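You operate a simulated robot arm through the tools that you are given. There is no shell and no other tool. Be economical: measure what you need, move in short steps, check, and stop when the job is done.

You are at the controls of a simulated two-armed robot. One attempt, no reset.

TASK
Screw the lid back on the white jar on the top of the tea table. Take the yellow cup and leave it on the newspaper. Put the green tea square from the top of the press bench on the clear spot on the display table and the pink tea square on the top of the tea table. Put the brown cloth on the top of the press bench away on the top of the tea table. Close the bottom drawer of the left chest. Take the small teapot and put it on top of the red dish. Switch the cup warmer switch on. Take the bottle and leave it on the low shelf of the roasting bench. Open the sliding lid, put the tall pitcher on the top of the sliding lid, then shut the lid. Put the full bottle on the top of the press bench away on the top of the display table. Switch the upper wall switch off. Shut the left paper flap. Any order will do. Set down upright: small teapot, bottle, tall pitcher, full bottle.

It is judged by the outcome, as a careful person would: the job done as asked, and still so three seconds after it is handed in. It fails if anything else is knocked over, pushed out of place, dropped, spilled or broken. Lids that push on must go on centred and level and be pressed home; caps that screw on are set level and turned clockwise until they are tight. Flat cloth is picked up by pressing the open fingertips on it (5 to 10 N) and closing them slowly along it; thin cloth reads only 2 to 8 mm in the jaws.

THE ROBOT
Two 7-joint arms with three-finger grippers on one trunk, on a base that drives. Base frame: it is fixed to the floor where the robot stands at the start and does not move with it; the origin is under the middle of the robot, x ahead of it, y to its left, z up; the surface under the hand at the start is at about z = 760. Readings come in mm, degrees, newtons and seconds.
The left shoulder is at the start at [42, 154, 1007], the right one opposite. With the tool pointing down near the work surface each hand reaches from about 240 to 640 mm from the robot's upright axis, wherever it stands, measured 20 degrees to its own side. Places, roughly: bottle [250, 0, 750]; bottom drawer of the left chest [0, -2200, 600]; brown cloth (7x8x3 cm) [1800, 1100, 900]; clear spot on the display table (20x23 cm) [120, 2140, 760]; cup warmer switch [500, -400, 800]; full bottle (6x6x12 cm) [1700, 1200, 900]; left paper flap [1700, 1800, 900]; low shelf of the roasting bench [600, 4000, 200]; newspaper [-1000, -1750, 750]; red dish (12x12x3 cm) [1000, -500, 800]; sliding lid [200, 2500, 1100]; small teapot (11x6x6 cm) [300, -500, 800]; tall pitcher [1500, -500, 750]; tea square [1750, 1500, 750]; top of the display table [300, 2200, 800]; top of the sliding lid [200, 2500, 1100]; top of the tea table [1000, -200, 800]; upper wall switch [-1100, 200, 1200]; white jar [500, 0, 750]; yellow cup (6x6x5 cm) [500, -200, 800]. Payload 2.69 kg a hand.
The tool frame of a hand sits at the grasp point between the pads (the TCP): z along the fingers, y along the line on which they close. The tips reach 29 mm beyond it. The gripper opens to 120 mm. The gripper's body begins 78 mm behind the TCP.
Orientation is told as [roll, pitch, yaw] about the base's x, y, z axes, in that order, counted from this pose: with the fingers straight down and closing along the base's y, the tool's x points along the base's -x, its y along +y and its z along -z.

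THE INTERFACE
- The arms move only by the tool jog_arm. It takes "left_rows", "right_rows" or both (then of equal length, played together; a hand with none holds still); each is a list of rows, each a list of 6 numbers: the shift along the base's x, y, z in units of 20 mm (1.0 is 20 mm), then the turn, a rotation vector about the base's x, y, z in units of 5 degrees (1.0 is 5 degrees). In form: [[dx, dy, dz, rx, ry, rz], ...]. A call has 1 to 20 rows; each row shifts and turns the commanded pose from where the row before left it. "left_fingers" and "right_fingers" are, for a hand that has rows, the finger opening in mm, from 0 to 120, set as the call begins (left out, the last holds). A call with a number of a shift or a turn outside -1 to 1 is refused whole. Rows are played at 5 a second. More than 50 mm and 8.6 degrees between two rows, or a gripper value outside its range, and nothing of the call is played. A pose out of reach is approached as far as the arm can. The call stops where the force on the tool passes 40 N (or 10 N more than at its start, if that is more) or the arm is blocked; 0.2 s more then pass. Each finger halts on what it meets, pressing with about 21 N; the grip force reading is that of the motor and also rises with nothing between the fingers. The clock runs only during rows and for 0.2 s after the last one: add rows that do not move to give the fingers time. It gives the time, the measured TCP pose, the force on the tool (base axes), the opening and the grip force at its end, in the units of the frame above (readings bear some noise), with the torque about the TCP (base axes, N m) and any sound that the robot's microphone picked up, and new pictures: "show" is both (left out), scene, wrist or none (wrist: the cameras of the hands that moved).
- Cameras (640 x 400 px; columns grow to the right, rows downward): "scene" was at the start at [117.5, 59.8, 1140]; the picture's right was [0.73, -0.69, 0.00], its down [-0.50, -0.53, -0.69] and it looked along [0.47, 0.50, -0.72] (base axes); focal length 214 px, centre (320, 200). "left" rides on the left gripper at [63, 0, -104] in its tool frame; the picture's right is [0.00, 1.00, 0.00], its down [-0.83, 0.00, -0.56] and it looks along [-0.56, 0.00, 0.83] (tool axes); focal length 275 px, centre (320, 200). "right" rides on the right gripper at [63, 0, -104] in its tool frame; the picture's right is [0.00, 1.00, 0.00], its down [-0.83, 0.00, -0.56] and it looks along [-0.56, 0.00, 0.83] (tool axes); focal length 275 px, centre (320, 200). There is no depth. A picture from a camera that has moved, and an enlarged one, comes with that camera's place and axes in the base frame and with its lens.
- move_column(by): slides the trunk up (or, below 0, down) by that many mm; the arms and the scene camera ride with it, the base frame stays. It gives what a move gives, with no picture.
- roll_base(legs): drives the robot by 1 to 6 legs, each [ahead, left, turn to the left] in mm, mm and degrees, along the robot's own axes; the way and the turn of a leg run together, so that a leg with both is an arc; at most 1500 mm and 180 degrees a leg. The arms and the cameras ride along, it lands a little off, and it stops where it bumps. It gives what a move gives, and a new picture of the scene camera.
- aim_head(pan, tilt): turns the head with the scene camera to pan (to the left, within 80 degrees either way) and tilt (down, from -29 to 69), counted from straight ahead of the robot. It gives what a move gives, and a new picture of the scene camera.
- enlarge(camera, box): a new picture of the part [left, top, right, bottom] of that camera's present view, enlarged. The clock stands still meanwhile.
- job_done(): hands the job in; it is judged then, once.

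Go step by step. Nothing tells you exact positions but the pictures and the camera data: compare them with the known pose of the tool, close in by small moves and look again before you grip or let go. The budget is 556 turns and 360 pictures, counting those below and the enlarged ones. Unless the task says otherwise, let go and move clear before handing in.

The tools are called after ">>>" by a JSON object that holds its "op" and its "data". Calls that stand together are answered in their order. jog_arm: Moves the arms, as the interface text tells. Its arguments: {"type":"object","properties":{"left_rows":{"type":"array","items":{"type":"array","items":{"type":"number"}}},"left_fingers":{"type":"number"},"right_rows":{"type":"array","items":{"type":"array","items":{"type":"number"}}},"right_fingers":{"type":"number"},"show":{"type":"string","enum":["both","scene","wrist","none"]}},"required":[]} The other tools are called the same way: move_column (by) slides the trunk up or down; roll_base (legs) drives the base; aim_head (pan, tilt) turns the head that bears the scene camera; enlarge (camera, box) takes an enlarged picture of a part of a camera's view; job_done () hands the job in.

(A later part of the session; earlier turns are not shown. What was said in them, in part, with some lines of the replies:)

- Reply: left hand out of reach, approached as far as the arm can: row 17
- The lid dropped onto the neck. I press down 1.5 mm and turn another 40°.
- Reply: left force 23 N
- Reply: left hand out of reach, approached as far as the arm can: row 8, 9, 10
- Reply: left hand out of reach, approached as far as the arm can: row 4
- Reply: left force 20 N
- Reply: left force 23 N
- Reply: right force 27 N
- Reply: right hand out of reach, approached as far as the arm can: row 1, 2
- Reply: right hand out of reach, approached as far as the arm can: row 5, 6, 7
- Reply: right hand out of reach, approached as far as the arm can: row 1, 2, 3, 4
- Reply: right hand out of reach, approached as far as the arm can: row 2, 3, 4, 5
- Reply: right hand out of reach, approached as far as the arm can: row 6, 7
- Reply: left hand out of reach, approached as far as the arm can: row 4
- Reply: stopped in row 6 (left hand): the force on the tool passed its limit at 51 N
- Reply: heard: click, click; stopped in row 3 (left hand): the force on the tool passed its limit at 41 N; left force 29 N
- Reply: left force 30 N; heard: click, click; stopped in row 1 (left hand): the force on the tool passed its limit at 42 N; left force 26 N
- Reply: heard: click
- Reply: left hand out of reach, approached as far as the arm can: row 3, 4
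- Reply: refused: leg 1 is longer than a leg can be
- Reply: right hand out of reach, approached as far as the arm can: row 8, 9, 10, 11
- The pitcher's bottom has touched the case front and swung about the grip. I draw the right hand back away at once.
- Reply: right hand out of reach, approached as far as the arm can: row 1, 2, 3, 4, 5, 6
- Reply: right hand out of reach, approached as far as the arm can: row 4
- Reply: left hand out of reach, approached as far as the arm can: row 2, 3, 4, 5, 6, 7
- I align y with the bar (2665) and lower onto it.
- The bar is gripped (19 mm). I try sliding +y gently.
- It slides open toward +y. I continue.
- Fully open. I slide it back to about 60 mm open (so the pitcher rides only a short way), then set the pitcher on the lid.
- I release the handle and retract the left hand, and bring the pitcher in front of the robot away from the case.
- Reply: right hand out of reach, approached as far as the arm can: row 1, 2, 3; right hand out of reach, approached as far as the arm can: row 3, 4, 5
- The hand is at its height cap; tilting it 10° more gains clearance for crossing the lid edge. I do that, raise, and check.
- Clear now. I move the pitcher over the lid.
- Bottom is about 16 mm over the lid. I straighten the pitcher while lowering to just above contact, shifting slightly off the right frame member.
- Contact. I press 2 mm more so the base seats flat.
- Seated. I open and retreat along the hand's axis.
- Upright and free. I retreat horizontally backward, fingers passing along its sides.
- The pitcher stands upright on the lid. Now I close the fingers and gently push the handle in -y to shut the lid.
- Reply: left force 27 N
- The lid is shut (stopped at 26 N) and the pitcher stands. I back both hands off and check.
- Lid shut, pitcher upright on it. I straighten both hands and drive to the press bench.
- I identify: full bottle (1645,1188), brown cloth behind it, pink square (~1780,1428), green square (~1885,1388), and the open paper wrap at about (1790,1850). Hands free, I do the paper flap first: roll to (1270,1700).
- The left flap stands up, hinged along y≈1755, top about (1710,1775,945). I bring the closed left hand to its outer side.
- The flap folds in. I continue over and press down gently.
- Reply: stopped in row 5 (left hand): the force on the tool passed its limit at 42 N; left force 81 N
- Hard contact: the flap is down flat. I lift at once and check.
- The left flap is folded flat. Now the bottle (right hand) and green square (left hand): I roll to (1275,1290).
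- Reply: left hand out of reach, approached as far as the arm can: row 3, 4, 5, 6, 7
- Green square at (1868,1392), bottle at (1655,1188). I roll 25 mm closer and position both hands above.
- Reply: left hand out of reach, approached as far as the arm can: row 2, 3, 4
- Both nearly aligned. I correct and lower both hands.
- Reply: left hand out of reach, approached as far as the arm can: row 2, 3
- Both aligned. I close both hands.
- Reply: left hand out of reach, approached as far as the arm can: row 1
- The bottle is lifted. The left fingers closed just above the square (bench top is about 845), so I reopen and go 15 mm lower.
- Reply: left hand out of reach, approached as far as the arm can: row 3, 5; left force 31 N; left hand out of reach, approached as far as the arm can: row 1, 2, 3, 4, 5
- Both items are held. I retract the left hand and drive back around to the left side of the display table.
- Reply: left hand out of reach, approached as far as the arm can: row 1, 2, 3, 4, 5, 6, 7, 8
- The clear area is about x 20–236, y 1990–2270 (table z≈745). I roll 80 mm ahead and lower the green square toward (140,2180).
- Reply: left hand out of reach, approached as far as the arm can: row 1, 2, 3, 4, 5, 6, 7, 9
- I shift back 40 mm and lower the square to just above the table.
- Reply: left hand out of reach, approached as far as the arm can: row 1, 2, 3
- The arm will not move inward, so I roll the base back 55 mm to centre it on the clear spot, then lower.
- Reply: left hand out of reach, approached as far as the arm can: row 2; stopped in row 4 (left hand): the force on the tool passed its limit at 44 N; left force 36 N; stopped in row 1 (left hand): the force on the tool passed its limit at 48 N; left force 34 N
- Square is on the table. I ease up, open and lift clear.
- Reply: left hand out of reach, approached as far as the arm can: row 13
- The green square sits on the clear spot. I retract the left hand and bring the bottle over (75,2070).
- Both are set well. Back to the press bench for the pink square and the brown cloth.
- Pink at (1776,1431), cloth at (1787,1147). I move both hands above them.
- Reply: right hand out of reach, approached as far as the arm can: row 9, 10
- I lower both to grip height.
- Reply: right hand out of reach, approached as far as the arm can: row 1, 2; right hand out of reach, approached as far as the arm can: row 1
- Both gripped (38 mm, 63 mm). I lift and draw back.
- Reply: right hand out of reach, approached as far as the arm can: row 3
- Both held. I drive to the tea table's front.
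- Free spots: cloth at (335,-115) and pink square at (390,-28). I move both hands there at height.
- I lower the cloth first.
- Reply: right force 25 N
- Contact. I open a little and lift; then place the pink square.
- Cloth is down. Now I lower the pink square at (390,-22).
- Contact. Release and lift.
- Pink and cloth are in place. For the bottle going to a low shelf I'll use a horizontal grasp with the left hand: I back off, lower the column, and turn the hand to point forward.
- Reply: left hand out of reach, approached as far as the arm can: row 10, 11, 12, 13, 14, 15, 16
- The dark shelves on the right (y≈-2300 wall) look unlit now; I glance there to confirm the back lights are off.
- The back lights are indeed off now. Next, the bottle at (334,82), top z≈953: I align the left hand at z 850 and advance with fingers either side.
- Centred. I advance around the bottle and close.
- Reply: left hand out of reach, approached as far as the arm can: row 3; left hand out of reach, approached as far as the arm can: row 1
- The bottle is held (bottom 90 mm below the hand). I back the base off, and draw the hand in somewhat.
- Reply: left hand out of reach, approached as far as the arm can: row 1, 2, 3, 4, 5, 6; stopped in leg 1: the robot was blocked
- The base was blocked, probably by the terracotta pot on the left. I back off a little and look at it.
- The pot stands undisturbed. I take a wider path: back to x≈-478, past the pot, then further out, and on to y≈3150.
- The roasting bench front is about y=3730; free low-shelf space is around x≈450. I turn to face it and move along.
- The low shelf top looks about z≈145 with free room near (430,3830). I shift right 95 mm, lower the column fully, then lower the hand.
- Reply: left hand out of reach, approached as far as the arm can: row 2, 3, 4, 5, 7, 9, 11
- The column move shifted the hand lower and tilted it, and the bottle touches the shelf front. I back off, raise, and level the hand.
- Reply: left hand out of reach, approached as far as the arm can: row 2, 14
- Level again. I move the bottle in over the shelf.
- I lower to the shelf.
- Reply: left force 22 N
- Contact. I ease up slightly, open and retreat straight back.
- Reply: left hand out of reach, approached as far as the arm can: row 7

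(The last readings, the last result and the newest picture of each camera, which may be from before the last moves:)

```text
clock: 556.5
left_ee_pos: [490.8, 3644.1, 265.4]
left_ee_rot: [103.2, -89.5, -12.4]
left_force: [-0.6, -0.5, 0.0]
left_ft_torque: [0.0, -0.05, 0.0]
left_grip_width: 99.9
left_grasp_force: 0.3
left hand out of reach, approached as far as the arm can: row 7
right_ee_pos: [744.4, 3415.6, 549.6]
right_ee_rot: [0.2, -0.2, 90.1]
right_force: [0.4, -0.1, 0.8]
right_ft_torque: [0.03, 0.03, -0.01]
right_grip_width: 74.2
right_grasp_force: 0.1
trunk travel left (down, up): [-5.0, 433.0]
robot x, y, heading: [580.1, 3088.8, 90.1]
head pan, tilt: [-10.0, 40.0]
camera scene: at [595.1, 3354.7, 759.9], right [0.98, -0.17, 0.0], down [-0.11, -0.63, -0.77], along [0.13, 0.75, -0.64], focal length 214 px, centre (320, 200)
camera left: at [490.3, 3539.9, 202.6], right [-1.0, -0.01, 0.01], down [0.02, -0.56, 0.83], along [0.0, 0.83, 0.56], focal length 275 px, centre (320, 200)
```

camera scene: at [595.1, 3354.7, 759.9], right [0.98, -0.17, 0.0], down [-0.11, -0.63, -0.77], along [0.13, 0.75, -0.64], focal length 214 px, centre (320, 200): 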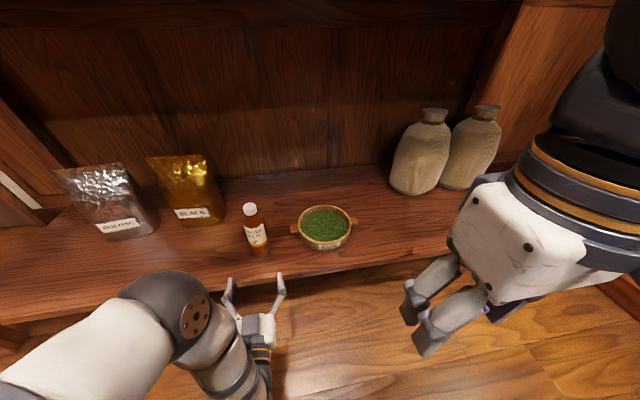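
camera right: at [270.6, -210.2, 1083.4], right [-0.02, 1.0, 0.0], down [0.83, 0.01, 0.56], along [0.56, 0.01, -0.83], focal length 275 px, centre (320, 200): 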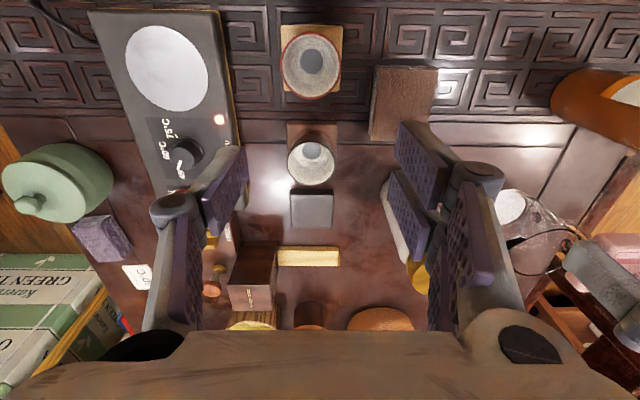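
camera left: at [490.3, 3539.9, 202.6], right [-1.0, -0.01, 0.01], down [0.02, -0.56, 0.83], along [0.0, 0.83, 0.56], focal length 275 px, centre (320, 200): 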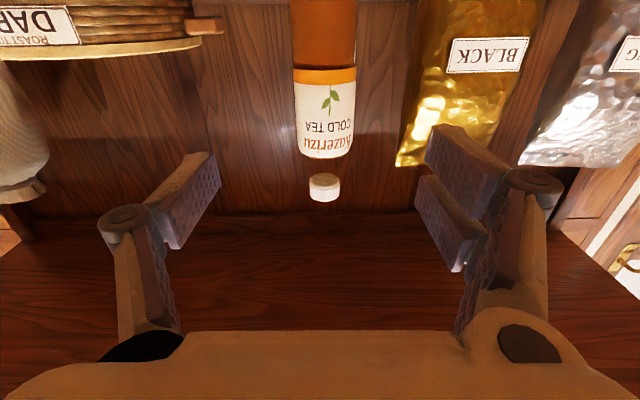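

The bottle stands upright on the low shelf. Everything is placed; I want to double-check the jar lid's tightness, so I straighten up and return to the tea table.

>>> {"op": "roll_base", "data": {"legs": [[-100, 0, 0]]}}

>>> {"op": "move_column", "data": {"by": 430}}

>>> {"op": "jog_arm", "data": {"left_rows": [[0, 0, 0.5, -1, 0, 0], [0, 0, 0.5, -1, 0, 0], [0, 0, 0.5, -1, 0, 0], [0, 0, 0.5, -1, 0, 0], [0, 0, 0.5, -1, 0, 0], [0, 0, 0.5, -1, 0, 0], [0, 0, 0.5, -1, 0, 0], [0, 0, 0.5, -1, 0, 0], [0, 0, 0.5, -1, 0, 0], [0, 0, 0.5, -1, 0, 0], [0, 0, 0.5, -1, 0, 0], [0, 0, 0.5, -1, 0, 0], [0, 0, 0.5, -1, 0, 0], [0, 0, 0.5, -1, 0, 0], [0, 0, 0.5, -1, 0, 0], [0, 0, 0.5, -1, 0, 0], [0, 0, 0.5, -1, 0, 0], [0, 0, 0, -1, 0, 0]], "left_fingers": 75, "show": "scene"}}

```text
clock: 557.6
left_ee_pos: [489.9, 3544.5, 264.5]
left_ee_rot: [100.0, -89.6, -9.2]
left_force: [-0.6, 0.4, -0.7]
left_ft_torque: [0.0, -0.02, -0.03]
left_grip_width: 99.8
left_grasp_force: 0.0
right_ee_pos: [743.7, 3315.8, 549.7]
right_ee_rot: [0.2, -0.2, 90.2]
right_force: [-0.3, -0.1, 0.5]
right_ft_torque: [-0.02, -0.01, 0.0]
right_grip_width: 74.0
right_grasp_force: 0.1
trunk travel left (down, up): [-5.0, 433.0]
robot x, y, heading: [582.0, 2988.1, 89.8]
head pan, tilt: [-10.0, 40.0]
camera scene: at [595.2, 3254.9, 759.9], right [0.98, -0.17, 0.0], down [-0.11, -0.63, -0.77], along [0.13, 0.75, -0.64], focal length 214 px, centre (320, 200)
```

scene: 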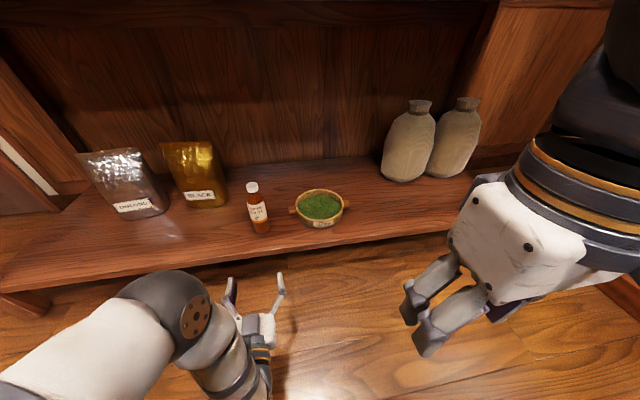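

```text
refused: 430 is not a number from -400 to 400
```

```text
clock: 561.4
left_ee_pos: [490.7, 3543.9, 435.6]
left_ee_rot: [0.7, 0.0, 89.5]
left_force: [0.2, -0.9, 0.9]
left_ft_torque: [-0.02, 0.0, -0.02]
left_grip_width: 74.9
left_grasp_force: 0.0
right_ee_pos: [744.5, 3315.6, 550.0]
right_ee_rot: [0.2, -0.3, 90.1]
right_force: [0.5, 0.0, -0.4]
right_ft_torque: [0.04, -0.01, 0.02]
right_grip_width: 74.1
right_grasp_force: 0.0
trunk travel left (down, up): [-5.0, 433.0]
robot x, y, heading: [580.9, 2989.9, 90.1]
head pan, tilt: [-10.0, 40.0]
camera scene: at [595.2, 3254.9, 759.9], right [0.98, -0.17, 0.0], down [-0.11, -0.63, -0.77], along [0.13, 0.75, -0.64], focal length 214 px, centre (320, 200)
```

scene: 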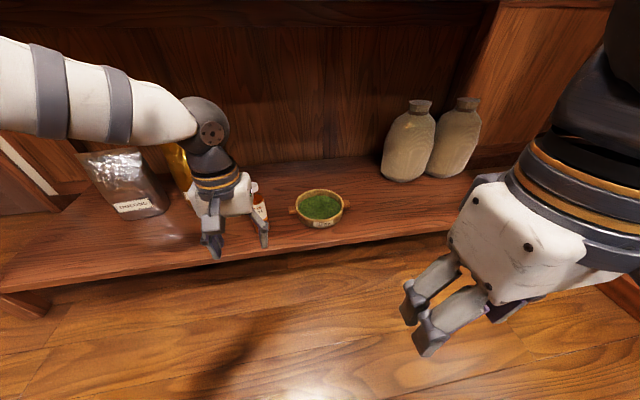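

>>> {"op": "move_column", "data": {"by": 400}}

>>> {"op": "roll_base", "data": {"legs": [[0, 1290, 0], [0, 0, -90], [0, -1450, 0], [0, -450, 0], [250, 0, 0], [0, -1150, 0]]}}

```text
clock: 565.3
left_ee_pos: [490.9, 3544.2, 833.1]
left_ee_rot: [0.7, 0.0, 89.5]
left_force: [-0.1, 0.2, 0.4]
left_ft_torque: [-0.01, 0.0, 0.04]
left_grip_width: 74.8
left_grasp_force: 0.1
right_ee_pos: [743.8, 3315.7, 948.9]
right_ee_rot: [0.2, -0.2, 90.1]
right_force: [0.1, -0.2, -0.9]
right_ft_torque: [-0.02, -0.03, 0.0]
right_grip_width: 73.9
right_grasp_force: 0.1
trunk travel left (down, up): [-405.0, 33.0]
robot x, y, heading: [584.1, 2984.5, 89.8]
head pan, tilt: [-10.0, 40.0]
```

```text
clock: 604.0
left_ee_pos: [105.1, 3.9, 834.5]
left_ee_rot: [0.9, -0.1, -0.4]
left_force: [-0.5, -0.7, 0.1]
left_ft_torque: [0.01, -0.03, 0.02]
left_grip_width: 75.1
left_grasp_force: 0.1
right_ee_pos: [-123.3, -250.3, 948.9]
right_ee_rot: [0.2, -0.3, 0.1]
right_force: [1.0, -0.8, 0.5]
right_ft_torque: [0.04, 0.04, 0.0]
right_grip_width: 74.1
right_grasp_force: 0.1
trunk travel left (down, up): [-405.0, 33.0]
robot x, y, heading: [-454.3, -83.6, 0.3]
head pan, tilt: [-10.0, 40.0]
camera scene: at [-329.6, -101.0, 1185.7], right [-0.17, -0.98, 0.0], down [-0.63, 0.11, -0.77], along [0.75, -0.13, -0.64], focal length 214 px, centre (320, 200)
```

scene: 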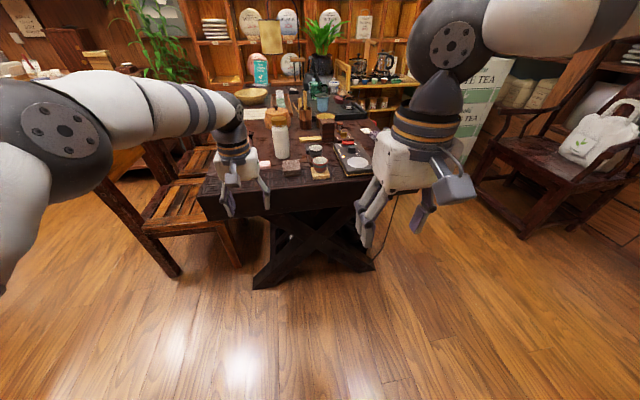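

I raise the left hand, roll up to the table and inspect the jar lid.

>>> {"op": "jog_arm", "data": {"left_rows": [[-0.5, 0, 1, 0, 0, 0], [-0.5, 0, 1, 0, 0, 0], [-0.5, 0, 1, 0, 0, 0], [-0.5, 0, 1, 0, 0, 0], [-0.5, 0, 1, 0, 0, 0], [-0.5, 0, 1, 0, 0, 0], [-0.5, 0, 1, 0, 0, 0], [-0.5, 0, 1, 0, 0, 0], [-0.5, 0, 0.5, 0, 0, 0]], "show": "none"}}

>>> {"op": "roll_base", "data": {"legs": [[430, 0, -0.3]]}}

>>> {"op": "aim_head", "data": {"pan": 0, "tilt": 40}}

>>> {"op": "enlarge", "data": {"camera": "scene", "box": [280, 120, 360, 230]}}

```text
clock: 606.0
left_ee_pos: [15.8, 4.9, 1004.8]
left_ee_rot: [0.8, 0.0, -0.5]
left_force: [0.7, 0.9, -0.2]
left_ft_torque: [-0.01, 0.03, 0.02]
left_grip_width: 75.3
left_grasp_force: 0.0
right_ee_pos: [-123.2, -250.1, 948.7]
right_ee_rot: [0.3, -0.5, 0.3]
right_force: [-0.1, 0.7, 0.4]
right_ft_torque: [-0.01, -0.02, 0.01]
right_grip_width: 74.0
right_grasp_force: 0.0
trunk travel left (down, up): [-405.0, 33.0]
robot x, y, heading: [-452.4, -85.8, 0.2]
head pan, tilt: [-10.0, 40.0]
```

```text
clock: 608.6
left_ee_pos: [436.1, 2.1, 1004.2]
left_ee_rot: [0.8, 0.0, -0.6]
left_force: [-0.3, 0.5, -0.4]
left_ft_torque: [0.01, 0.04, -0.01]
left_grip_width: 75.3
left_grasp_force: 0.1
right_ee_pos: [297.6, -251.8, 949.5]
right_ee_rot: [0.2, -0.3, 0.1]
right_force: [0.3, 0.9, -0.2]
right_ft_torque: [0.01, 0.06, -0.02]
right_grip_width: 73.9
right_grasp_force: 0.1
trunk travel left (down, up): [-405.0, 33.0]
robot x, y, heading: [-26.3, -85.9, -0.2]
head pan, tilt: [-10.0, 40.0]
camera scene: at [91.7, -101.7, 1185.7], right [-0.18, -0.98, 0.0], down [-0.63, 0.11, -0.77], along [0.75, -0.14, -0.64], focal length 214 px, centre (320, 200)
```

scene: 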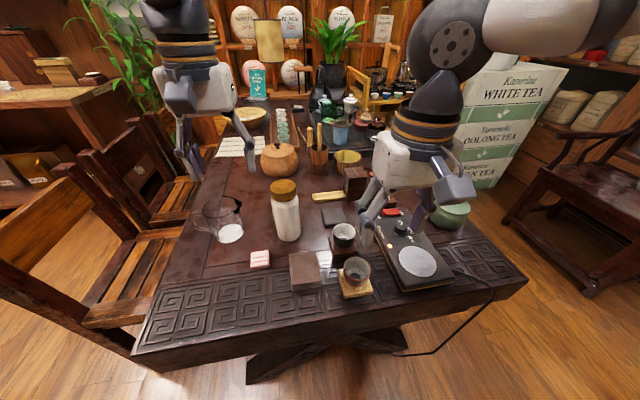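

```text
clock: 609.3
left_ee_pos: [435.5, 1.6, 1003.3]
left_ee_rot: [0.9, -0.1, -0.6]
left_force: [0.2, 0.5, -0.5]
left_ft_torque: [0.01, 0.01, 0.02]
left_grip_width: 74.8
left_grasp_force: 0.0
right_ee_pos: [298.3, -252.7, 949.3]
right_ee_rot: [0.2, -0.3, 0.1]
right_force: [0.3, -0.1, -0.4]
right_ft_torque: [0.02, -0.01, -0.02]
right_grip_width: 73.9
right_grasp_force: 0.0
trunk travel left (down, up): [-405.0, 33.0]
robot x, y, heading: [-30.5, -89.9, -0.1]
head pan, tilt: [0.0, 40.0]
camera scene: at [92.5, -87.0, 1185.7], right [0.0, -1.0, 0.0], down [-0.64, 0.0, -0.77], along [0.77, 0.0, -0.64], focal length 214 px, centre (320, 200)
```

scene: 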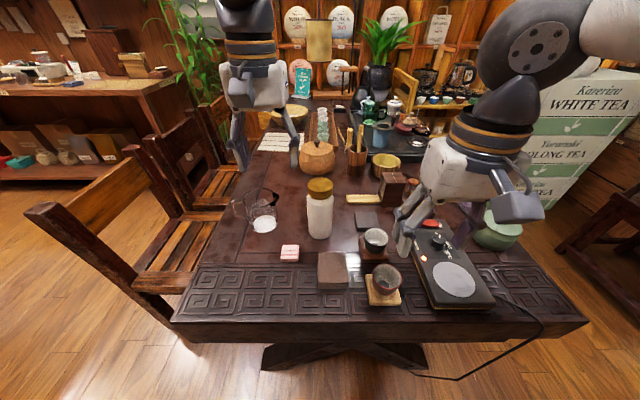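

```text
3.64 times, centred on (320, 175) of scene
camera zoom: at [92.5, -87.0, 1185.7], right [0.0, -1.0, 0.0], down [-0.64, 0.0, -0.77], along [0.77, 0.0, -0.64], focal length 780 px, centre (320, 291)
```

zoom: 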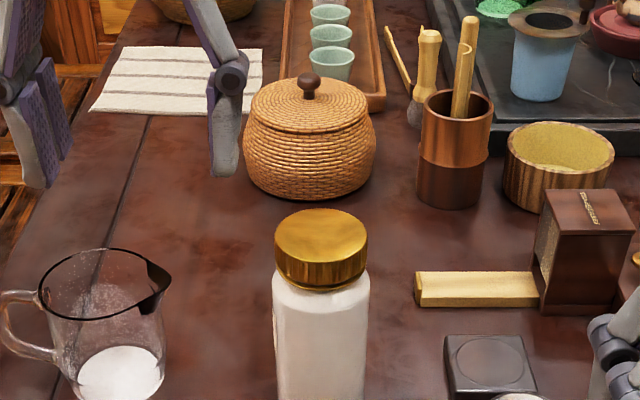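

>>> {"op": "enlarge", "data": {"camera": "scene", "box": [300, 170, 340, 195]}}

```text
16.00 times, centred on (320, 182) of scene
camera zoom: at [92.5, -87.0, 1185.7], right [0.0, -1.0, 0.0], down [-0.64, 0.0, -0.77], along [0.77, 0.0, -0.64], focal length 3432 px, centre (320, 480)
```

zoom: 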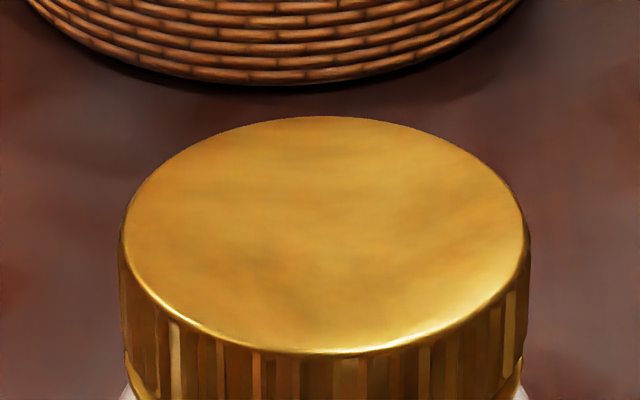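

The lid looks seated. For certainty I'll tighten it once with the jar held: the right hand, tilted 45°, grips the jar body; the left turns the lid. First positioning both hands.

>>> {"op": "jog_arm", "data": {"left_rows": [[-0.3, 1, 0.3, 0, 0, 0], [-0.3, 1, 0.3, 0, 0, 0], [-0.3, 1, 0.3, 0, 0, 0], [-0.3, 1, 0, 0, 0, 0], [0, 1, 0, 0, 0, 0], [0, 1, 0, 0, 0, 0], [0, 1, 0, 0, 0, 0], [0, 0, 0, 0, 0, 0], [0, 0, 0, 0, 0, 0], [0, 0, 0, 0, 0, 0], [0, 0, 0, 0, 0, 0], [0, 0, 0, 0, 0, 0], [0, 0, 0, 0, 0, 0], [0, 0, 0, 0, 0, 0], [0, 0, 0, 0, 0, 0], [0, 0, 0, 0, 0, 0], [0, 0, 0, 0, 0, 0], [0, 0, 0, 0, 0, 0]], "right_rows": [[0, 0, 0, 0, -1, 0], [0, 0, 0, 0, -1, 0], [0, 0, 0, 0, -1, 0], [0, 0, 0, 0, -1, 0], [0, 0, 0, 0, -1, 0], [0, 0, 0, 0, -1, 0], [0, 0, 0, 0, -1, 0], [0, 0, 0, 0, -1, 0], [0, 0, 0, 0, -1, 0], [0.4, 1, 0, 0, 0, 0], [0.4, 1, 0, 0, 0, 0], [0.4, 1, 0, 0, 0, 0], [0.4, 1, 0, 0, 0, 0], [0.4, 1, 0, 0, 0, 0], [0.4, 1, 0, 0, 0, 0], [0.4, 1, 0, 0, 0, 0], [0.4, 1, 0, 0, 0, 0], [0, 0.3, 0, 0, 0, 0]], "right_fingers": 95, "show": "both"}}

```text
clock: 613.1
left_ee_pos: [412.0, 142.6, 1023.4]
left_ee_rot: [0.8, -0.1, -0.6]
left_force: [-0.2, 0.0, -0.4]
left_ft_torque: [0.0, 0.01, 0.01]
left_grip_width: 75.0
left_grasp_force: 0.0
right_ee_pos: [412.1, -68.1, 974.0]
right_ee_rot: [0.2, -45.4, -0.1]
right_force: [0.1, -0.3, -0.2]
right_ft_torque: [-0.01, 0.0, -0.04]
right_grip_width: 94.9
right_grasp_force: 0.1
right hand out of reach, approached as far as the arm can: row 6, 7, 8, 9
trunk travel left (down, up): [-405.0, 33.0]
robot x, y, heading: [-33.6, -85.1, -0.2]
head pan, tilt: [0.0, 40.0]
camera scene: at [92.4, -87.0, 1185.8], right [0.0, -1.0, 0.0], down [-0.64, 0.0, -0.77], along [0.77, 0.0, -0.64], focal length 214 px, centre (320, 200)
camera right: at [294.4, -70.6, 1002.7], right [0.0, 1.0, 0.0], down [0.19, 0.0, 0.98], along [0.98, 0.0, -0.19], focal length 275 px, centre (320, 200)
camera left: at [348.9, 142.1, 1127.6], right [0.02, 1.0, 0.01], down [0.83, -0.02, 0.56], along [0.56, 0.0, -0.83], focal length 275 px, centre (320, 200)
```

scene: 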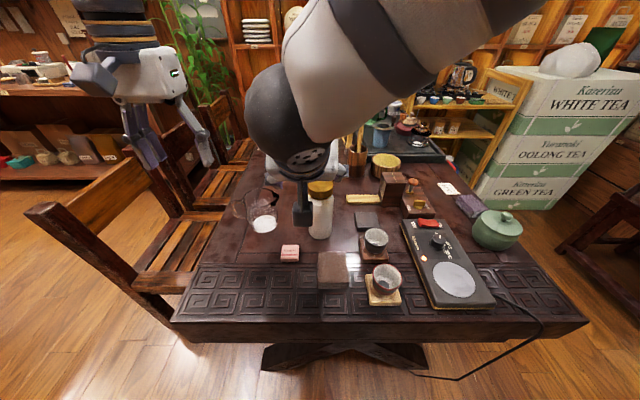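
right: 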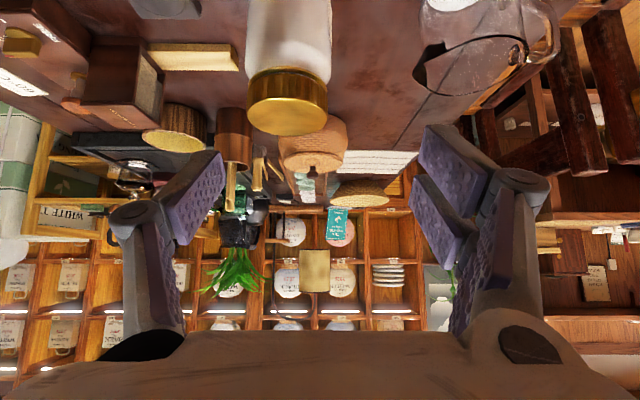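
left: 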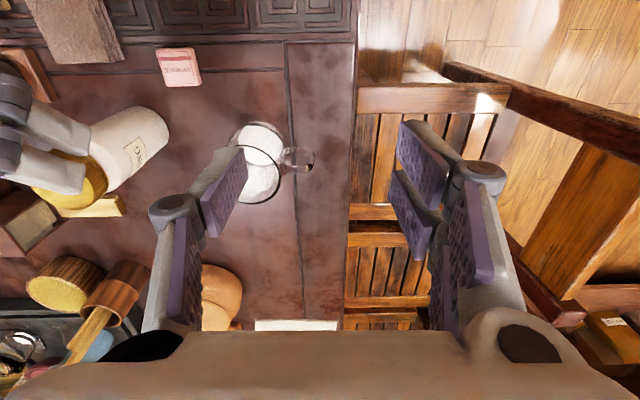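

The right forearm would crowd the left arm this way. Instead I hold the jar from its right side: I move the right hand out to the right and turn it so it tilts toward +y.

>>> {"op": "jog_arm", "data": {"right_rows": [[-0.3, -1, 0.2, 0, 0, 0], [-0.3, -1, 0.2, 0, 0, 0], [-0.3, -1, 0.2, 0, 0, 0], [-0.3, -1, 0, 0, 0, 0], [-0.3, -1, 0, 0, 0, 0], [0, -1, 0, 0, 0, 0], [0, -1, 0, 0, 0, 0], [0, -1, 0, 0, 0, 0], [0, -1, 0, 0, 0, 0], [0, -1, 0, 0, 0, 0], [0, -1, 0, 0, 0, 0], [0, -1, 0, 0, 0, 0], [0, -0.5, 0, 0, 0, 0]], "show": "none"}}

>>> {"op": "jog_arm", "data": {"right_rows": [[0, 0, 0, 0, 0, 1], [0, 0, 0, 0, 0, 1], [0, 0, 0, 0, 0, 1], [0, 0, 0, 0, 0, 1], [0, 0, 0, 0, 0, 1], [0, 0, 0, 0, 0, 1], [0, 0, 0, 0, 0, 1], [0, 0, 0, 0, 0, 1], [0, 0, 0, 0, 0, 1], [0, 0, 0, 0, 0, 1], [0, 0, 0, 0, 0, 1], [0, 0, 0, 0, 0, 1], [0, 0, 0, 0, 0, 1], [0, 0, 0, 0, 0, 1], [0, 0, 0, 0, 0, 1], [0, 0, 0, 0, 0, 1], [0, 0, 0, 0, 0, 1], [0, 0, 0, 0, 0, 1]], "show": "both"}}

```text
clock: 615.9
left_ee_pos: [413.5, 142.9, 1022.9]
left_ee_rot: [0.9, -0.1, -0.5]
left_force: [0.7, -0.2, 1.3]
left_ft_torque: [-0.01, 0.0, 0.0]
left_grip_width: 75.2
left_grasp_force: 0.0
right_ee_pos: [384.0, -318.2, 985.8]
right_ee_rot: [0.1, -45.3, 0.0]
right_force: [0.1, 0.2, 0.2]
right_ft_torque: [0.0, 0.0, 0.03]
right_grip_width: 95.1
right_grasp_force: 0.2
trunk travel left (down, up): [-405.0, 33.0]
robot x, y, heading: [-31.3, -88.4, -0.4]
head pan, tilt: [0.0, 40.0]
```

```text
clock: 619.7
left_ee_pos: [412.8, 143.0, 1022.5]
left_ee_rot: [0.7, -0.1, -0.5]
left_force: [0.4, 0.0, 0.1]
left_ft_torque: [0.03, -0.01, 0.02]
left_grip_width: 75.0
left_grasp_force: 0.1
right_ee_pos: [383.0, -317.6, 986.4]
right_ee_rot: [0.2, -45.3, 90.2]
right_force: [-0.6, 0.5, 0.1]
right_ft_torque: [-0.02, -0.05, 0.01]
right_grip_width: 94.9
right_grasp_force: 0.0
trunk travel left (down, up): [-405.0, 33.0]
robot x, y, heading: [-30.7, -89.5, 0.0]
head pan, tilt: [0.0, 40.0]
camera scene: at [92.8, -86.9, 1185.7], right [0.0, -1.0, 0.0], down [-0.64, 0.0, -0.77], along [0.77, 0.0, -0.64], focal length 214 px, centre (320, 200)
camera right: at [383.8, -438.3, 1015.1], right [-1.0, -0.01, 0.0], down [0.0, 0.19, 0.98], along [-0.01, 0.98, -0.19], focal length 275 px, centre (320, 200)
```

scene: 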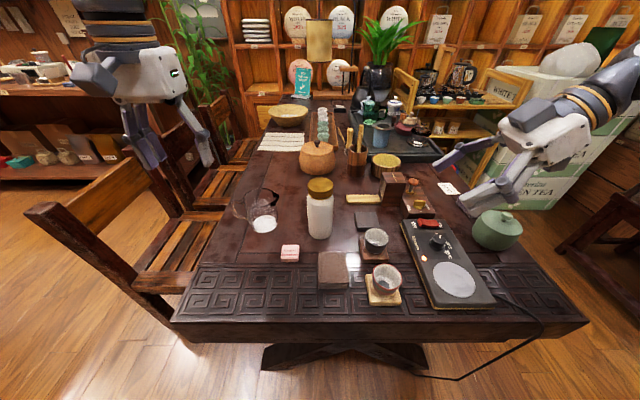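
right: 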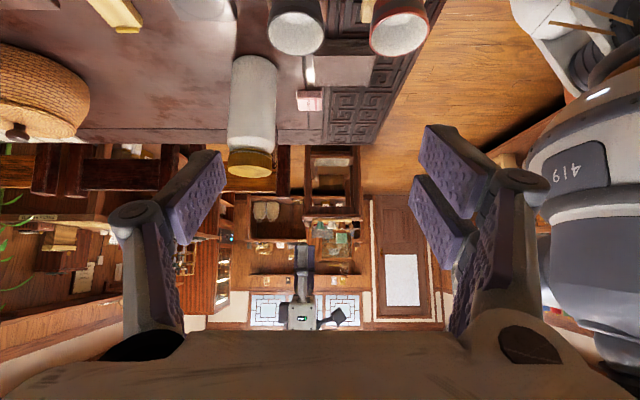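

I line up with the jar (x=473) and advance along the hand's axis, stopping short to check.

>>> {"op": "jog_arm", "data": {"right_rows": [[0.9, 0.7, 0, 0, 0, 0], [0.9, 0.7, 0, 0, 0, 0], [0.9, 0.7, 0, 0, 0, 0], [0.9, 0.8, 0, 0, 0, 0], [0.9, 0.8, 0, 0, 0, 0], [0, 0.7, -0.7, 0, 0, 0], [0, 0.7, -0.7, 0, 0, 0], [0, 0.7, -0.7, 0, 0, 0], [0, 0.7, -0.7, 0, 0, 0], [0, 0.7, -0.7, 0, 0, 0], [0, 0, 0, 0, 0, 0]], "show": "both"}}

```text
clock: 622.1
left_ee_pos: [412.9, 143.2, 1021.0]
left_ee_rot: [0.9, -0.1, -0.6]
left_force: [0.7, -0.3, -0.7]
left_ft_torque: [0.02, 0.02, -0.02]
left_grip_width: 75.0
left_grasp_force: 0.1
right_ee_pos: [473.1, -172.4, 917.4]
right_ee_rot: [0.2, -45.3, 89.9]
right_force: [0.5, 0.0, 0.1]
right_ft_torque: [0.01, 0.06, 0.0]
right_grip_width: 95.0
right_grasp_force: 0.1
trunk travel left (down, up): [-405.0, 33.0]
robot x, y, heading: [-33.1, -88.3, -0.1]
head pan, tilt: [0.0, 40.0]
camera scene: at [92.4, -87.0, 1185.8], right [0.0, -1.0, 0.0], down [-0.64, 0.0, -0.77], along [0.77, 0.0, -0.64], focal length 214 px, centre (320, 200)
camera right: at [473.6, -294.1, 945.2], right [-1.0, -0.01, 0.0], down [0.0, 0.19, 0.98], along [-0.01, 0.98, -0.19], focal length 275 px, centre (320, 200)
```

scene: 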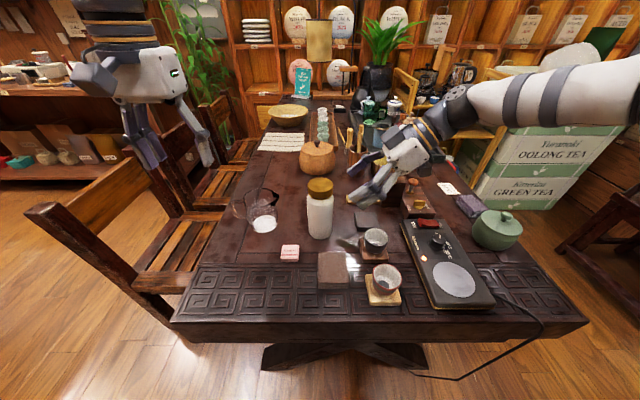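
right: 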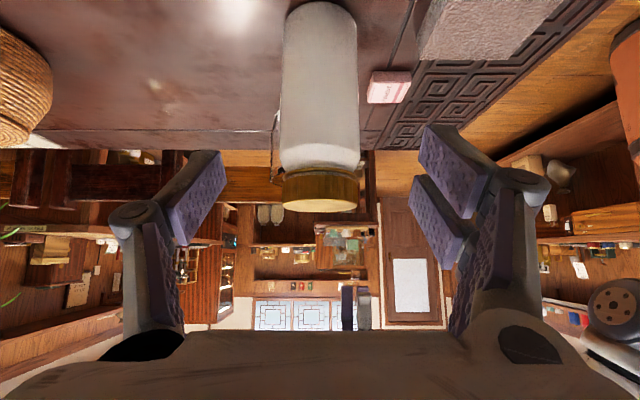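

>>> {"op": "jog_arm", "data": {"right_rows": [[0, 0.7, -0.7, 0, 0, 0], [0, 0.7, -0.7, 0, 0, 0], [0, 0.7, -0.7, 0, 0, 0], [0, 0.7, -0.7, 0, 0, 0], [0, 0.7, -0.7, 0, 0, 0], [0, 0.7, -0.7, 0, 0, 0], [0, 0, 0, 0, 0, 0]], "show": "both"}}

```text
clock: 623.7
left_ee_pos: [412.2, 142.1, 1022.7]
left_ee_rot: [0.8, -0.1, -0.6]
left_force: [-0.7, -0.5, 0.7]
left_ft_torque: [0.01, -0.01, 0.02]
left_grip_width: 75.0
left_grasp_force: 0.0
right_ee_pos: [472.9, -91.1, 832.5]
right_ee_rot: [0.2, -45.3, 90.0]
right_force: [-0.1, -0.1, -0.4]
right_ft_torque: [-0.01, -0.04, 0.01]
right_grip_width: 95.1
right_grasp_force: 0.1
trunk travel left (down, up): [-405.0, 33.0]
robot x, y, heading: [-30.2, -89.1, 0.0]
head pan, tilt: [0.0, 40.0]
camera scene: at [92.4, -87.0, 1185.8], right [0.0, -1.0, 0.0], down [-0.64, 0.0, -0.77], along [0.77, 0.0, -0.64], focal length 214 px, centre (320, 200)
camera right: at [473.2, -211.1, 860.6], right [-1.0, 0.0, 0.0], down [0.0, 0.19, 0.98], along [0.0, 0.98, -0.19], focal length 275 px, centre (320, 200)
```

scene: 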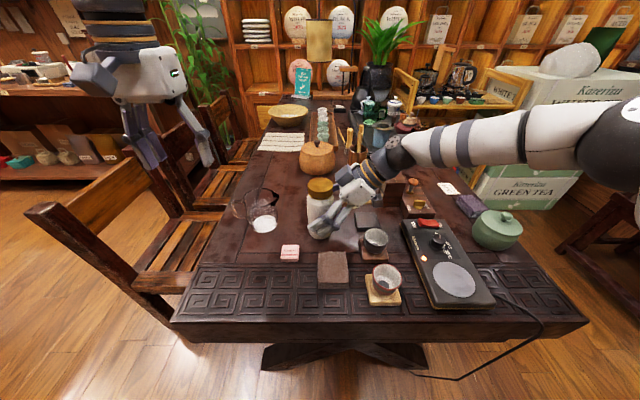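
right: 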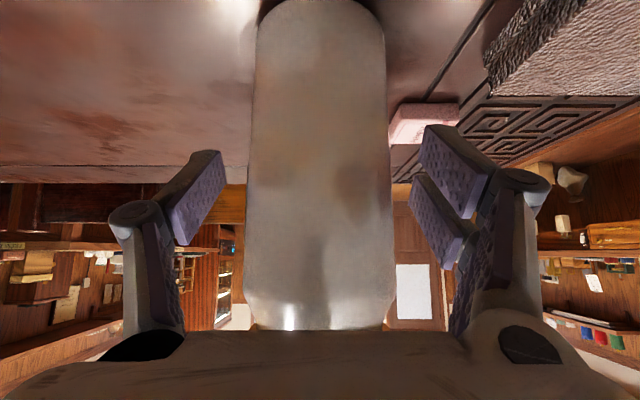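

Right hand straddles the jar body cleanly. I close it gently around the jar.

>>> {"op": "jog_arm", "data": {"right_rows": [[0, 0, 0, 0, 0, 0], [0, 0, 0, 0, 0, 0], [0, 0, 0, 0, 0, 0]], "right_fingers": 50, "show": "none"}}

>>> {"op": "jog_arm", "data": {"left_rows": [[0.4, -1, 0, 0, 0, 1], [0.4, -1, 0, 0, 0, 1], [0.4, -1, 0, 0, 0, 1], [0.4, -1, 0, 0, 0, 1], [0.4, -1, 0, 0, 0, 1], [0.3, -1, 0, 0, 0, 1], [0.3, -1, 0, 0, 0, 1], [0.3, -1, 0, 0, 0, 1], [0, -1, 0, 0, 0, 0], [0, -1, 0, 0, 0, 0], [0, -1, 0, 0, 0, 0], [0, 0, 0, 0, 0, 0]], "show": "both"}}

```text
clock: 624.5
left_ee_pos: [412.5, 142.6, 1022.4]
left_ee_rot: [0.8, -0.1, -0.6]
left_force: [0.4, -0.8, -0.9]
left_ft_torque: [-0.02, 0.02, 0.01]
left_grip_width: 74.8
left_grasp_force: 0.1
right_ee_pos: [472.9, -90.1, 832.8]
right_ee_rot: [0.3, -45.3, 90.0]
right_force: [0.5, 0.8, 0.4]
right_ft_torque: [0.05, 0.01, 0.01]
right_grip_width: 59.7
right_grasp_force: 21.2
trunk travel left (down, up): [-405.0, 33.0]
robot x, y, heading: [-30.7, -90.5, -0.2]
head pan, tilt: [0.0, 40.0]
```

```text
clock: 627.1
left_ee_pos: [470.2, -77.2, 1021.5]
left_ee_rot: [0.6, -0.1, 39.3]
left_force: [1.2, -0.9, -0.1]
left_ft_torque: [0.02, 0.03, -0.03]
left_grip_width: 74.8
left_grasp_force: 0.0
right_ee_pos: [471.6, -90.5, 833.1]
right_ee_rot: [0.3, -45.4, 90.1]
right_force: [-1.0, 1.4, 3.8]
right_ft_torque: [0.09, 0.15, -0.03]
right_grip_width: 59.5
right_grasp_force: 21.1
trunk travel left (down, up): [-405.0, 33.0]
robot x, y, heading: [-30.9, -84.6, -0.1]
head pan, tilt: [0.0, 40.0]
camera scene: at [92.3, -86.9, 1185.8], right [0.0, -1.0, 0.0], down [-0.64, 0.0, -0.77], along [0.77, 0.0, -0.64], focal length 214 px, centre (320, 200)
camera left: at [421.3, -118.7, 1127.3], right [-0.63, 0.78, 0.01], down [0.65, 0.52, 0.56], along [0.43, 0.36, -0.83], focal length 275 px, centre (320, 200)
```

scene: 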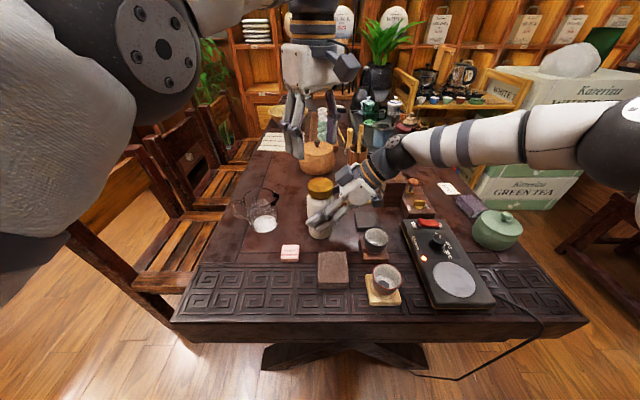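
left: 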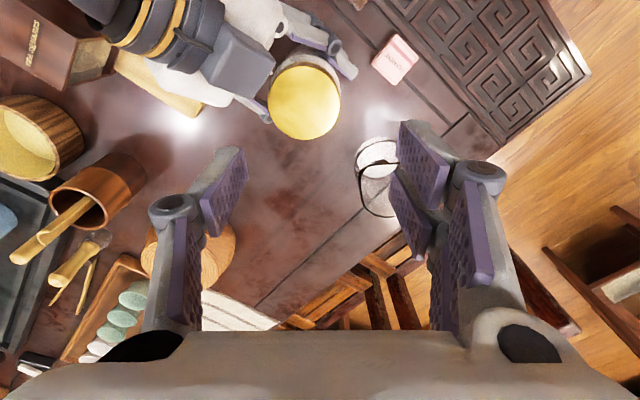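

Jar is held. The lid centre is (470,-91). To keep the left fingers clear of the right palm I use a left yaw of about 110° and turn clockwise to 60°.

>>> {"op": "jog_arm", "data": {"left_rows": [[0, 0, 0, 0, 0, 1], [0, 0, 0, 0, 0, 1], [0, 0, 0, 0, 0, 1], [0, 0, 0, 0, 0, 1], [0, 0, 0, 0, 0, 1], [0, 0, 0, 0, 0, 1], [0, 0, 0, 0, 0, 1], [0, 0, 0, 0, 0, 1], [0, 0, 0, 0, 0, 1], [0, 0, 0, 0, 0, 1], [0, 0, 0, 0, 0, 1], [0, -0.2, 0, 0, 0, 1], [0, -0.25, 0, 0, 0, 1], [0, -0.25, 0, 0, 0, 1], [0, 0, 0, 0, 0, 0]], "left_fingers": 66, "show": "wrist"}}

```text
clock: 630.3
left_ee_pos: [471.4, -88.7, 1022.7]
left_ee_rot: [0.7, 0.0, 109.8]
left_force: [-0.5, 0.5, 0.6]
left_ft_torque: [-0.05, 0.01, 0.03]
left_grip_width: 66.0
left_grasp_force: 0.1
right_ee_pos: [473.1, -89.5, 833.4]
right_ee_rot: [0.1, -45.3, 90.0]
right_force: [-2.1, 0.2, 4.3]
right_ft_torque: [0.03, 0.21, 0.0]
right_grip_width: 59.3
right_grasp_force: 20.9
trunk travel left (down, up): [-405.0, 33.0]
robot x, y, heading: [-28.5, -87.5, -0.3]
head pan, tilt: [0.0, 40.0]
camera left: at [492.7, -147.2, 1127.6], right [-0.94, -0.34, 0.01], down [-0.27, 0.79, 0.56], along [-0.2, 0.52, -0.83], focal length 275 px, centre (320, 200)
```

left: 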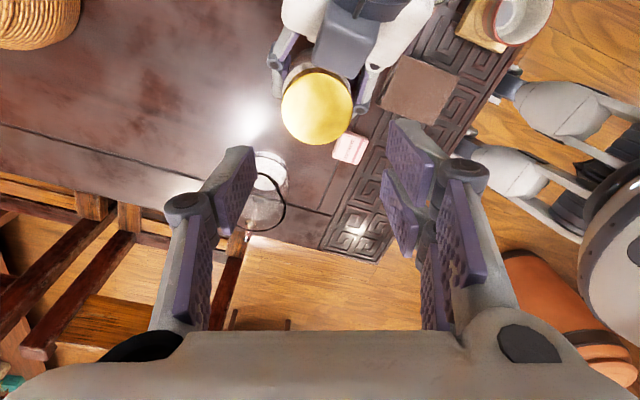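

>>> {"op": "jog_arm", "data": {"left_rows": [[0.2, -0.2, -1, 0, 0, 0], [0, 0, -1, 0, 0, 0], [0, 0, -1, 0, 0, 0], [0, 0, -1, 0, 0, 0], [0, 0, -0.9, 0, 0, 0], [0, 0, 0, 0, 0, 0]], "show": "both"}}

```text
clock: 631.7
left_ee_pos: [473.9, -95.6, 925.1]
left_ee_rot: [0.7, 0.1, 109.5]
left_force: [-0.2, 0.5, 0.4]
left_ft_torque: [0.01, 0.02, -0.01]
left_grip_width: 65.8
left_grasp_force: 0.1
right_ee_pos: [473.2, -91.4, 833.0]
right_ee_rot: [0.2, -45.3, 90.0]
right_force: [-0.8, 0.3, 2.3]
right_ft_torque: [-0.04, 0.31, 0.0]
right_grip_width: 59.3
right_grasp_force: 20.9
trunk travel left (down, up): [-405.0, 33.0]
robot x, y, heading: [-32.5, -86.9, -0.2]
head pan, tilt: [0.0, 40.0]
camera scene: at [92.2, -87.0, 1185.8], right [0.0, -1.0, 0.0], down [-0.64, 0.0, -0.77], along [0.77, 0.0, -0.64], focal length 214 px, centre (320, 200)
camera left: at [495.3, -153.7, 1030.7], right [-0.94, -0.33, 0.01], down [-0.27, 0.79, 0.55], along [-0.19, 0.52, -0.83], focal length 275 px, centre (320, 200)
```

scene: 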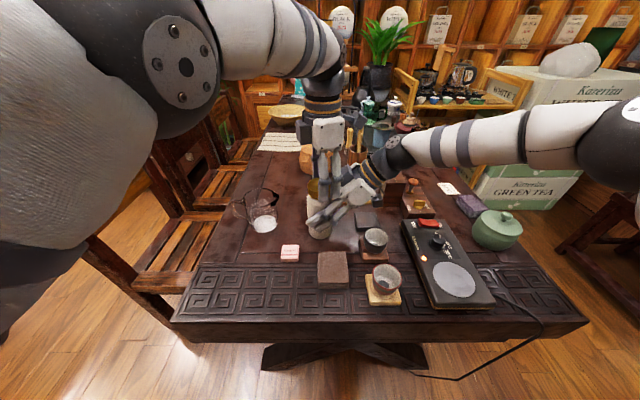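
left: 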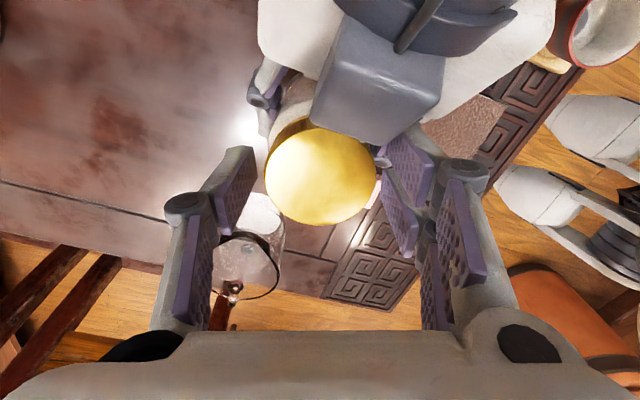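

Aligned. I grip the lid and turn clockwise in small steps, watching the torque.

>>> {"op": "jog_arm", "data": {"left_rows": [[0, 0.1, -0.1, 0, 0, 0], [0, 0, 0, 0, 0, 0], [0, 0, 0, 0, 0, 0]], "left_fingers": 40, "show": "none"}}

>>> {"op": "jog_arm", "data": {"left_rows": [[0, 0, 0, 0, 0, -1], [0, 0, 0, 0, 0, -1]], "show": "none"}}

>>> {"op": "jog_arm", "data": {"left_rows": [[0, 0, 0, 0, 0, -1], [0, 0, 0, 0, 0, -1], [0, 0, 0, 0, 0, -1]], "show": "wrist"}}

```text
clock: 632.5
left_ee_pos: [473.9, -91.1, 923.7]
left_ee_rot: [0.7, 0.1, 109.5]
left_force: [-7.2, -10.2, 22.4]
left_ft_torque: [-0.25, 0.29, 0.05]
left_grip_width: 53.0
left_grasp_force: 20.9
right_ee_pos: [473.1, -90.5, 833.4]
right_ee_rot: [0.1, -45.2, 90.0]
right_force: [8.4, 10.6, -7.1]
right_ft_torque: [-0.18, 0.31, 0.03]
right_grip_width: 59.7
right_grasp_force: 21.1
trunk travel left (down, up): [-405.0, 33.0]
robot x, y, heading: [-33.9, -89.9, -0.2]
head pan, tilt: [0.0, 40.0]
```

```text
clock: 633.1
left_ee_pos: [472.9, -92.4, 922.3]
left_ee_rot: [0.7, -0.1, 99.4]
left_force: [-4.7, -1.6, 11.0]
left_ft_torque: [0.02, 0.13, 0.68]
left_grip_width: 53.4
left_grasp_force: 20.9
right_ee_pos: [473.0, -91.6, 832.0]
right_ee_rot: [0.2, -45.2, 90.0]
right_force: [1.7, -0.4, -0.1]
right_ft_torque: [-0.05, 0.44, -0.65]
right_grip_width: 59.4
right_grasp_force: 21.1
trunk travel left (down, up): [-405.0, 33.0]
robot x, y, heading: [-33.0, -86.7, -0.0]
head pan, tilt: [0.0, 40.0]
```

```text
clock: 633.9
left_ee_pos: [474.6, -91.8, 922.5]
left_ee_rot: [1.0, 0.1, 84.5]
left_force: [-11.0, -4.2, 4.1]
left_ft_torque: [-0.12, 0.3, 0.42]
left_grip_width: 53.4
left_grasp_force: 21.0
right_ee_pos: [472.6, -91.2, 832.9]
right_ee_rot: [0.1, -45.2, 90.0]
right_force: [9.4, 4.8, 0.3]
right_ft_torque: [-0.12, 0.85, -0.34]
right_grip_width: 59.8
right_grasp_force: 21.0
trunk travel left (down, up): [-405.0, 33.0]
robot x, y, heading: [-28.9, -89.0, -0.1]
head pan, tilt: [0.0, 40.0]
camera left: at [469.1, -154.8, 1027.3], right [-0.99, 0.1, 0.02], down [0.09, 0.83, 0.55], along [0.04, 0.55, -0.83], focal length 275 px, centre (320, 200)
```

left: 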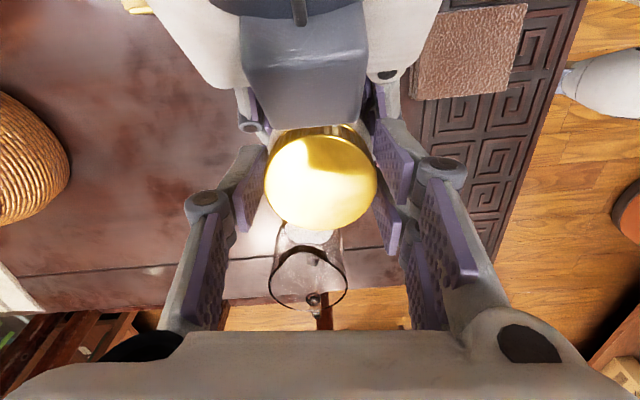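

The torque rose to 0.68 N·m with slipping fingers: the lid is properly tight. I release the left hand and lift it away.

>>> {"op": "jog_arm", "data": {"left_rows": [[0, 0, 0, 0, 0, 0], [0, 0, 0, 0, 0, 0], [0, 0, 0.5, 0, 0, 0], [0, 0, 1, 0, 0, 0], [0, 0, 1, 0, 0, 0], [0, 0, 1, 0, 0, 0], [0, 0, 1, 0, 0, 0], [0, 0.5, 0.5, 0, 0, -1], [0, 1, 0, 0, 0, -1], [0, 1, 0, 0, 0, -1], [0, 1, 0, 0, 0, -1], [0, 1, 0, 0, 0, -1], [0, 1, 0, 0, 0, -1], [0, 1, 0, 0, 0, -1], [0, 1, 0, 0, 0, -1], [0, 1, 0, 0, 0, -1]], "left_fingers": 66, "show": "none"}}

>>> {"op": "jog_arm", "data": {"right_rows": [[0, 0, 0, 0, 0, 0], [0, 0, 0, 0, 0, 0], [0, 0, 0, 0, 0, 0]], "right_fingers": 95, "show": "wrist"}}

```text
clock: 637.3
left_ee_pos: [471.3, 76.9, 1020.8]
left_ee_rot: [0.7, -0.1, 39.3]
left_force: [-0.1, 0.2, 0.3]
left_ft_torque: [0.04, -0.03, -0.02]
left_grip_width: 65.8
left_grasp_force: 0.0
left hand out of reach, approached as far as the arm can: row 7
right_ee_pos: [473.3, -89.1, 832.4]
right_ee_rot: [0.0, -45.2, 90.0]
right_force: [0.5, 0.7, 5.1]
right_ft_torque: [0.25, 0.02, 0.05]
right_grip_width: 59.7
right_grasp_force: 20.7
trunk travel left (down, up): [-405.0, 33.0]
robot x, y, heading: [-34.1, -86.5, -0.4]
head pan, tilt: [0.0, 40.0]
```

```text
clock: 638.1
left_ee_pos: [472.0, 77.6, 1020.6]
left_ee_rot: [0.8, -0.1, 39.4]
left_force: [0.2, 0.4, -1.2]
left_ft_torque: [0.03, 0.02, -0.02]
left_grip_width: 66.0
left_grasp_force: 0.0
right_ee_pos: [472.4, -91.2, 832.0]
right_ee_rot: [0.2, -45.3, 90.0]
right_force: [-0.5, 0.4, -0.6]
right_ft_torque: [0.0, -0.02, -0.03]
right_grip_width: 95.0
right_grasp_force: 0.1
trunk travel left (down, up): [-405.0, 33.0]
robot x, y, heading: [-33.0, -87.4, 0.3]
head pan, tilt: [0.0, 40.0]
camera right: at [473.2, -211.2, 860.7], right [-1.0, -0.01, 0.0], down [0.0, 0.19, 0.98], along [0.0, 0.98, -0.19], focal length 275 px, centre (320, 200)
```

right: 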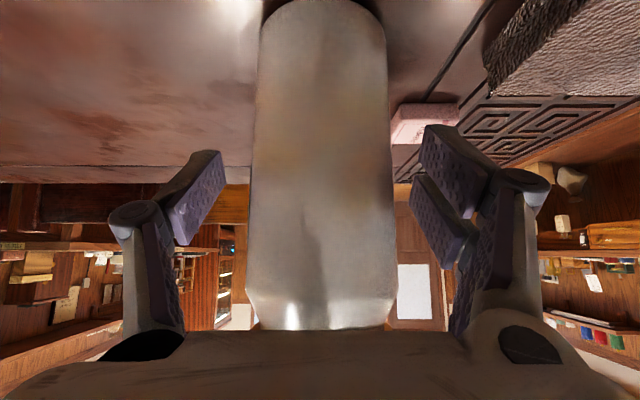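

Jar free. I retreat the right hand along its axis, then back the base away and take a final look.

>>> {"op": "jog_arm", "data": {"right_rows": [[0, -0.7, 0.7, 0, 0, 0], [0, -0.7, 0.7, 0, 0, 0], [0, -0.7, 0.7, 0, 0, 0], [0, -0.7, 0.7, 0, 0, 0], [0, -0.7, 0.7, 0, 0, 0], [0, -0.7, 0.7, 0, 0, 0], [0, -0.7, 0.7, 0, 0, 0], [0, -0.7, 0.7, 0, 0, 0], [0, -0.7, 0.7, 0, 0, 0], [0, -0.7, 0.7, 0, 0, 0], [-0.9, -0.8, 0, 0, 0, 0], [-0.9, -0.8, 0, 0, 0, 0], [-0.9, -0.8, 0, 0, 0, 0]], "show": "none"}}

>>> {"op": "roll_base", "data": {"legs": [[-350, 0, 0]]}}

>>> {"op": "enlarge", "data": {"camera": "scene", "box": [200, 60, 520, 260]}}

```text
clock: 640.9
left_ee_pos: [471.4, 78.4, 1019.8]
left_ee_rot: [0.8, 0.0, 39.5]
left_force: [-0.7, -0.3, 1.0]
left_ft_torque: [0.02, -0.01, 0.0]
left_grip_width: 66.0
left_grasp_force: 0.1
right_ee_pos: [419.1, -278.3, 972.5]
right_ee_rot: [0.1, -45.3, 89.9]
right_force: [-0.2, -0.9, 0.8]
right_ft_torque: [0.03, 0.01, -0.02]
right_grip_width: 95.3
right_grasp_force: 0.0
trunk travel left (down, up): [-405.0, 33.0]
robot x, y, heading: [-30.8, -87.2, 0.2]
head pan, tilt: [0.0, 40.0]
```

```text
clock: 643.2
left_ee_pos: [120.8, 78.2, 1021.1]
left_ee_rot: [0.7, -0.1, 39.4]
left_force: [-0.7, 0.4, 0.5]
left_ft_torque: [0.02, -0.02, -0.01]
left_grip_width: 66.0
left_grasp_force: 0.0
right_ee_pos: [69.4, -277.2, 972.5]
right_ee_rot: [0.1, -45.3, 90.1]
right_force: [-0.7, -0.1, 0.9]
right_ft_torque: [-0.03, -0.01, -0.05]
right_grip_width: 95.2
right_grasp_force: 0.1
trunk travel left (down, up): [-405.0, 33.0]
robot x, y, heading: [-382.4, -87.8, -0.2]
head pan, tilt: [0.0, 40.0]
camera scene: at [-258.3, -86.1, 1185.8], right [0.0, -1.0, 0.0], down [-0.64, 0.0, -0.77], along [0.77, 0.0, -0.64], focal length 214 px, centre (320, 200)
```

scene: 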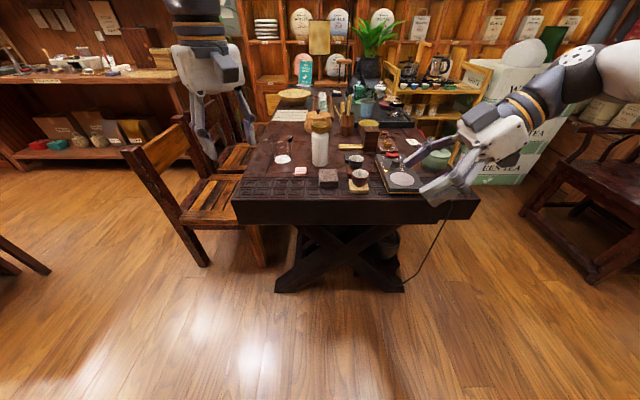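

```text
2.00 times, centred on (360, 160) of scene
camera zoom: at [-258.3, -86.1, 1185.8], right [0.0, -1.0, 0.0], down [-0.64, 0.0, -0.77], along [0.77, 0.0, -0.64], focal length 429 px, centre (240, 280)
```

zoom: 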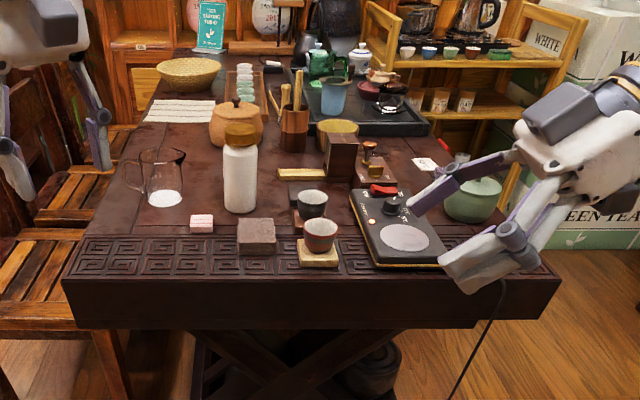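

Everything on the tea table looks right: jar closed, warmer on, teapot on its dish, pink square and brown cloth in place. The hands are clear, so I hand the job in.

>>> {"op": "job_done", "data": {}}

```text
The job is handed in.
```

I finished every task on the list, let go of everything and moved clear before handing in. I found no sign that anything was spilled, broken or knocked over.

- **Wall switch:** I judged the upper switch off by its rocker and by the unlit shelves on the back wall. No light visibly changed as I pressed it.
- **Tall pitcher:** it swung against the front of the glass case on the way in. It ended upright on top of the shut lid, and the case looked unharmed.
- **Terracotta pot:** the base stopped against something, most likely this pot, on the way to the roasting bench. The part of it I could see was still standing.
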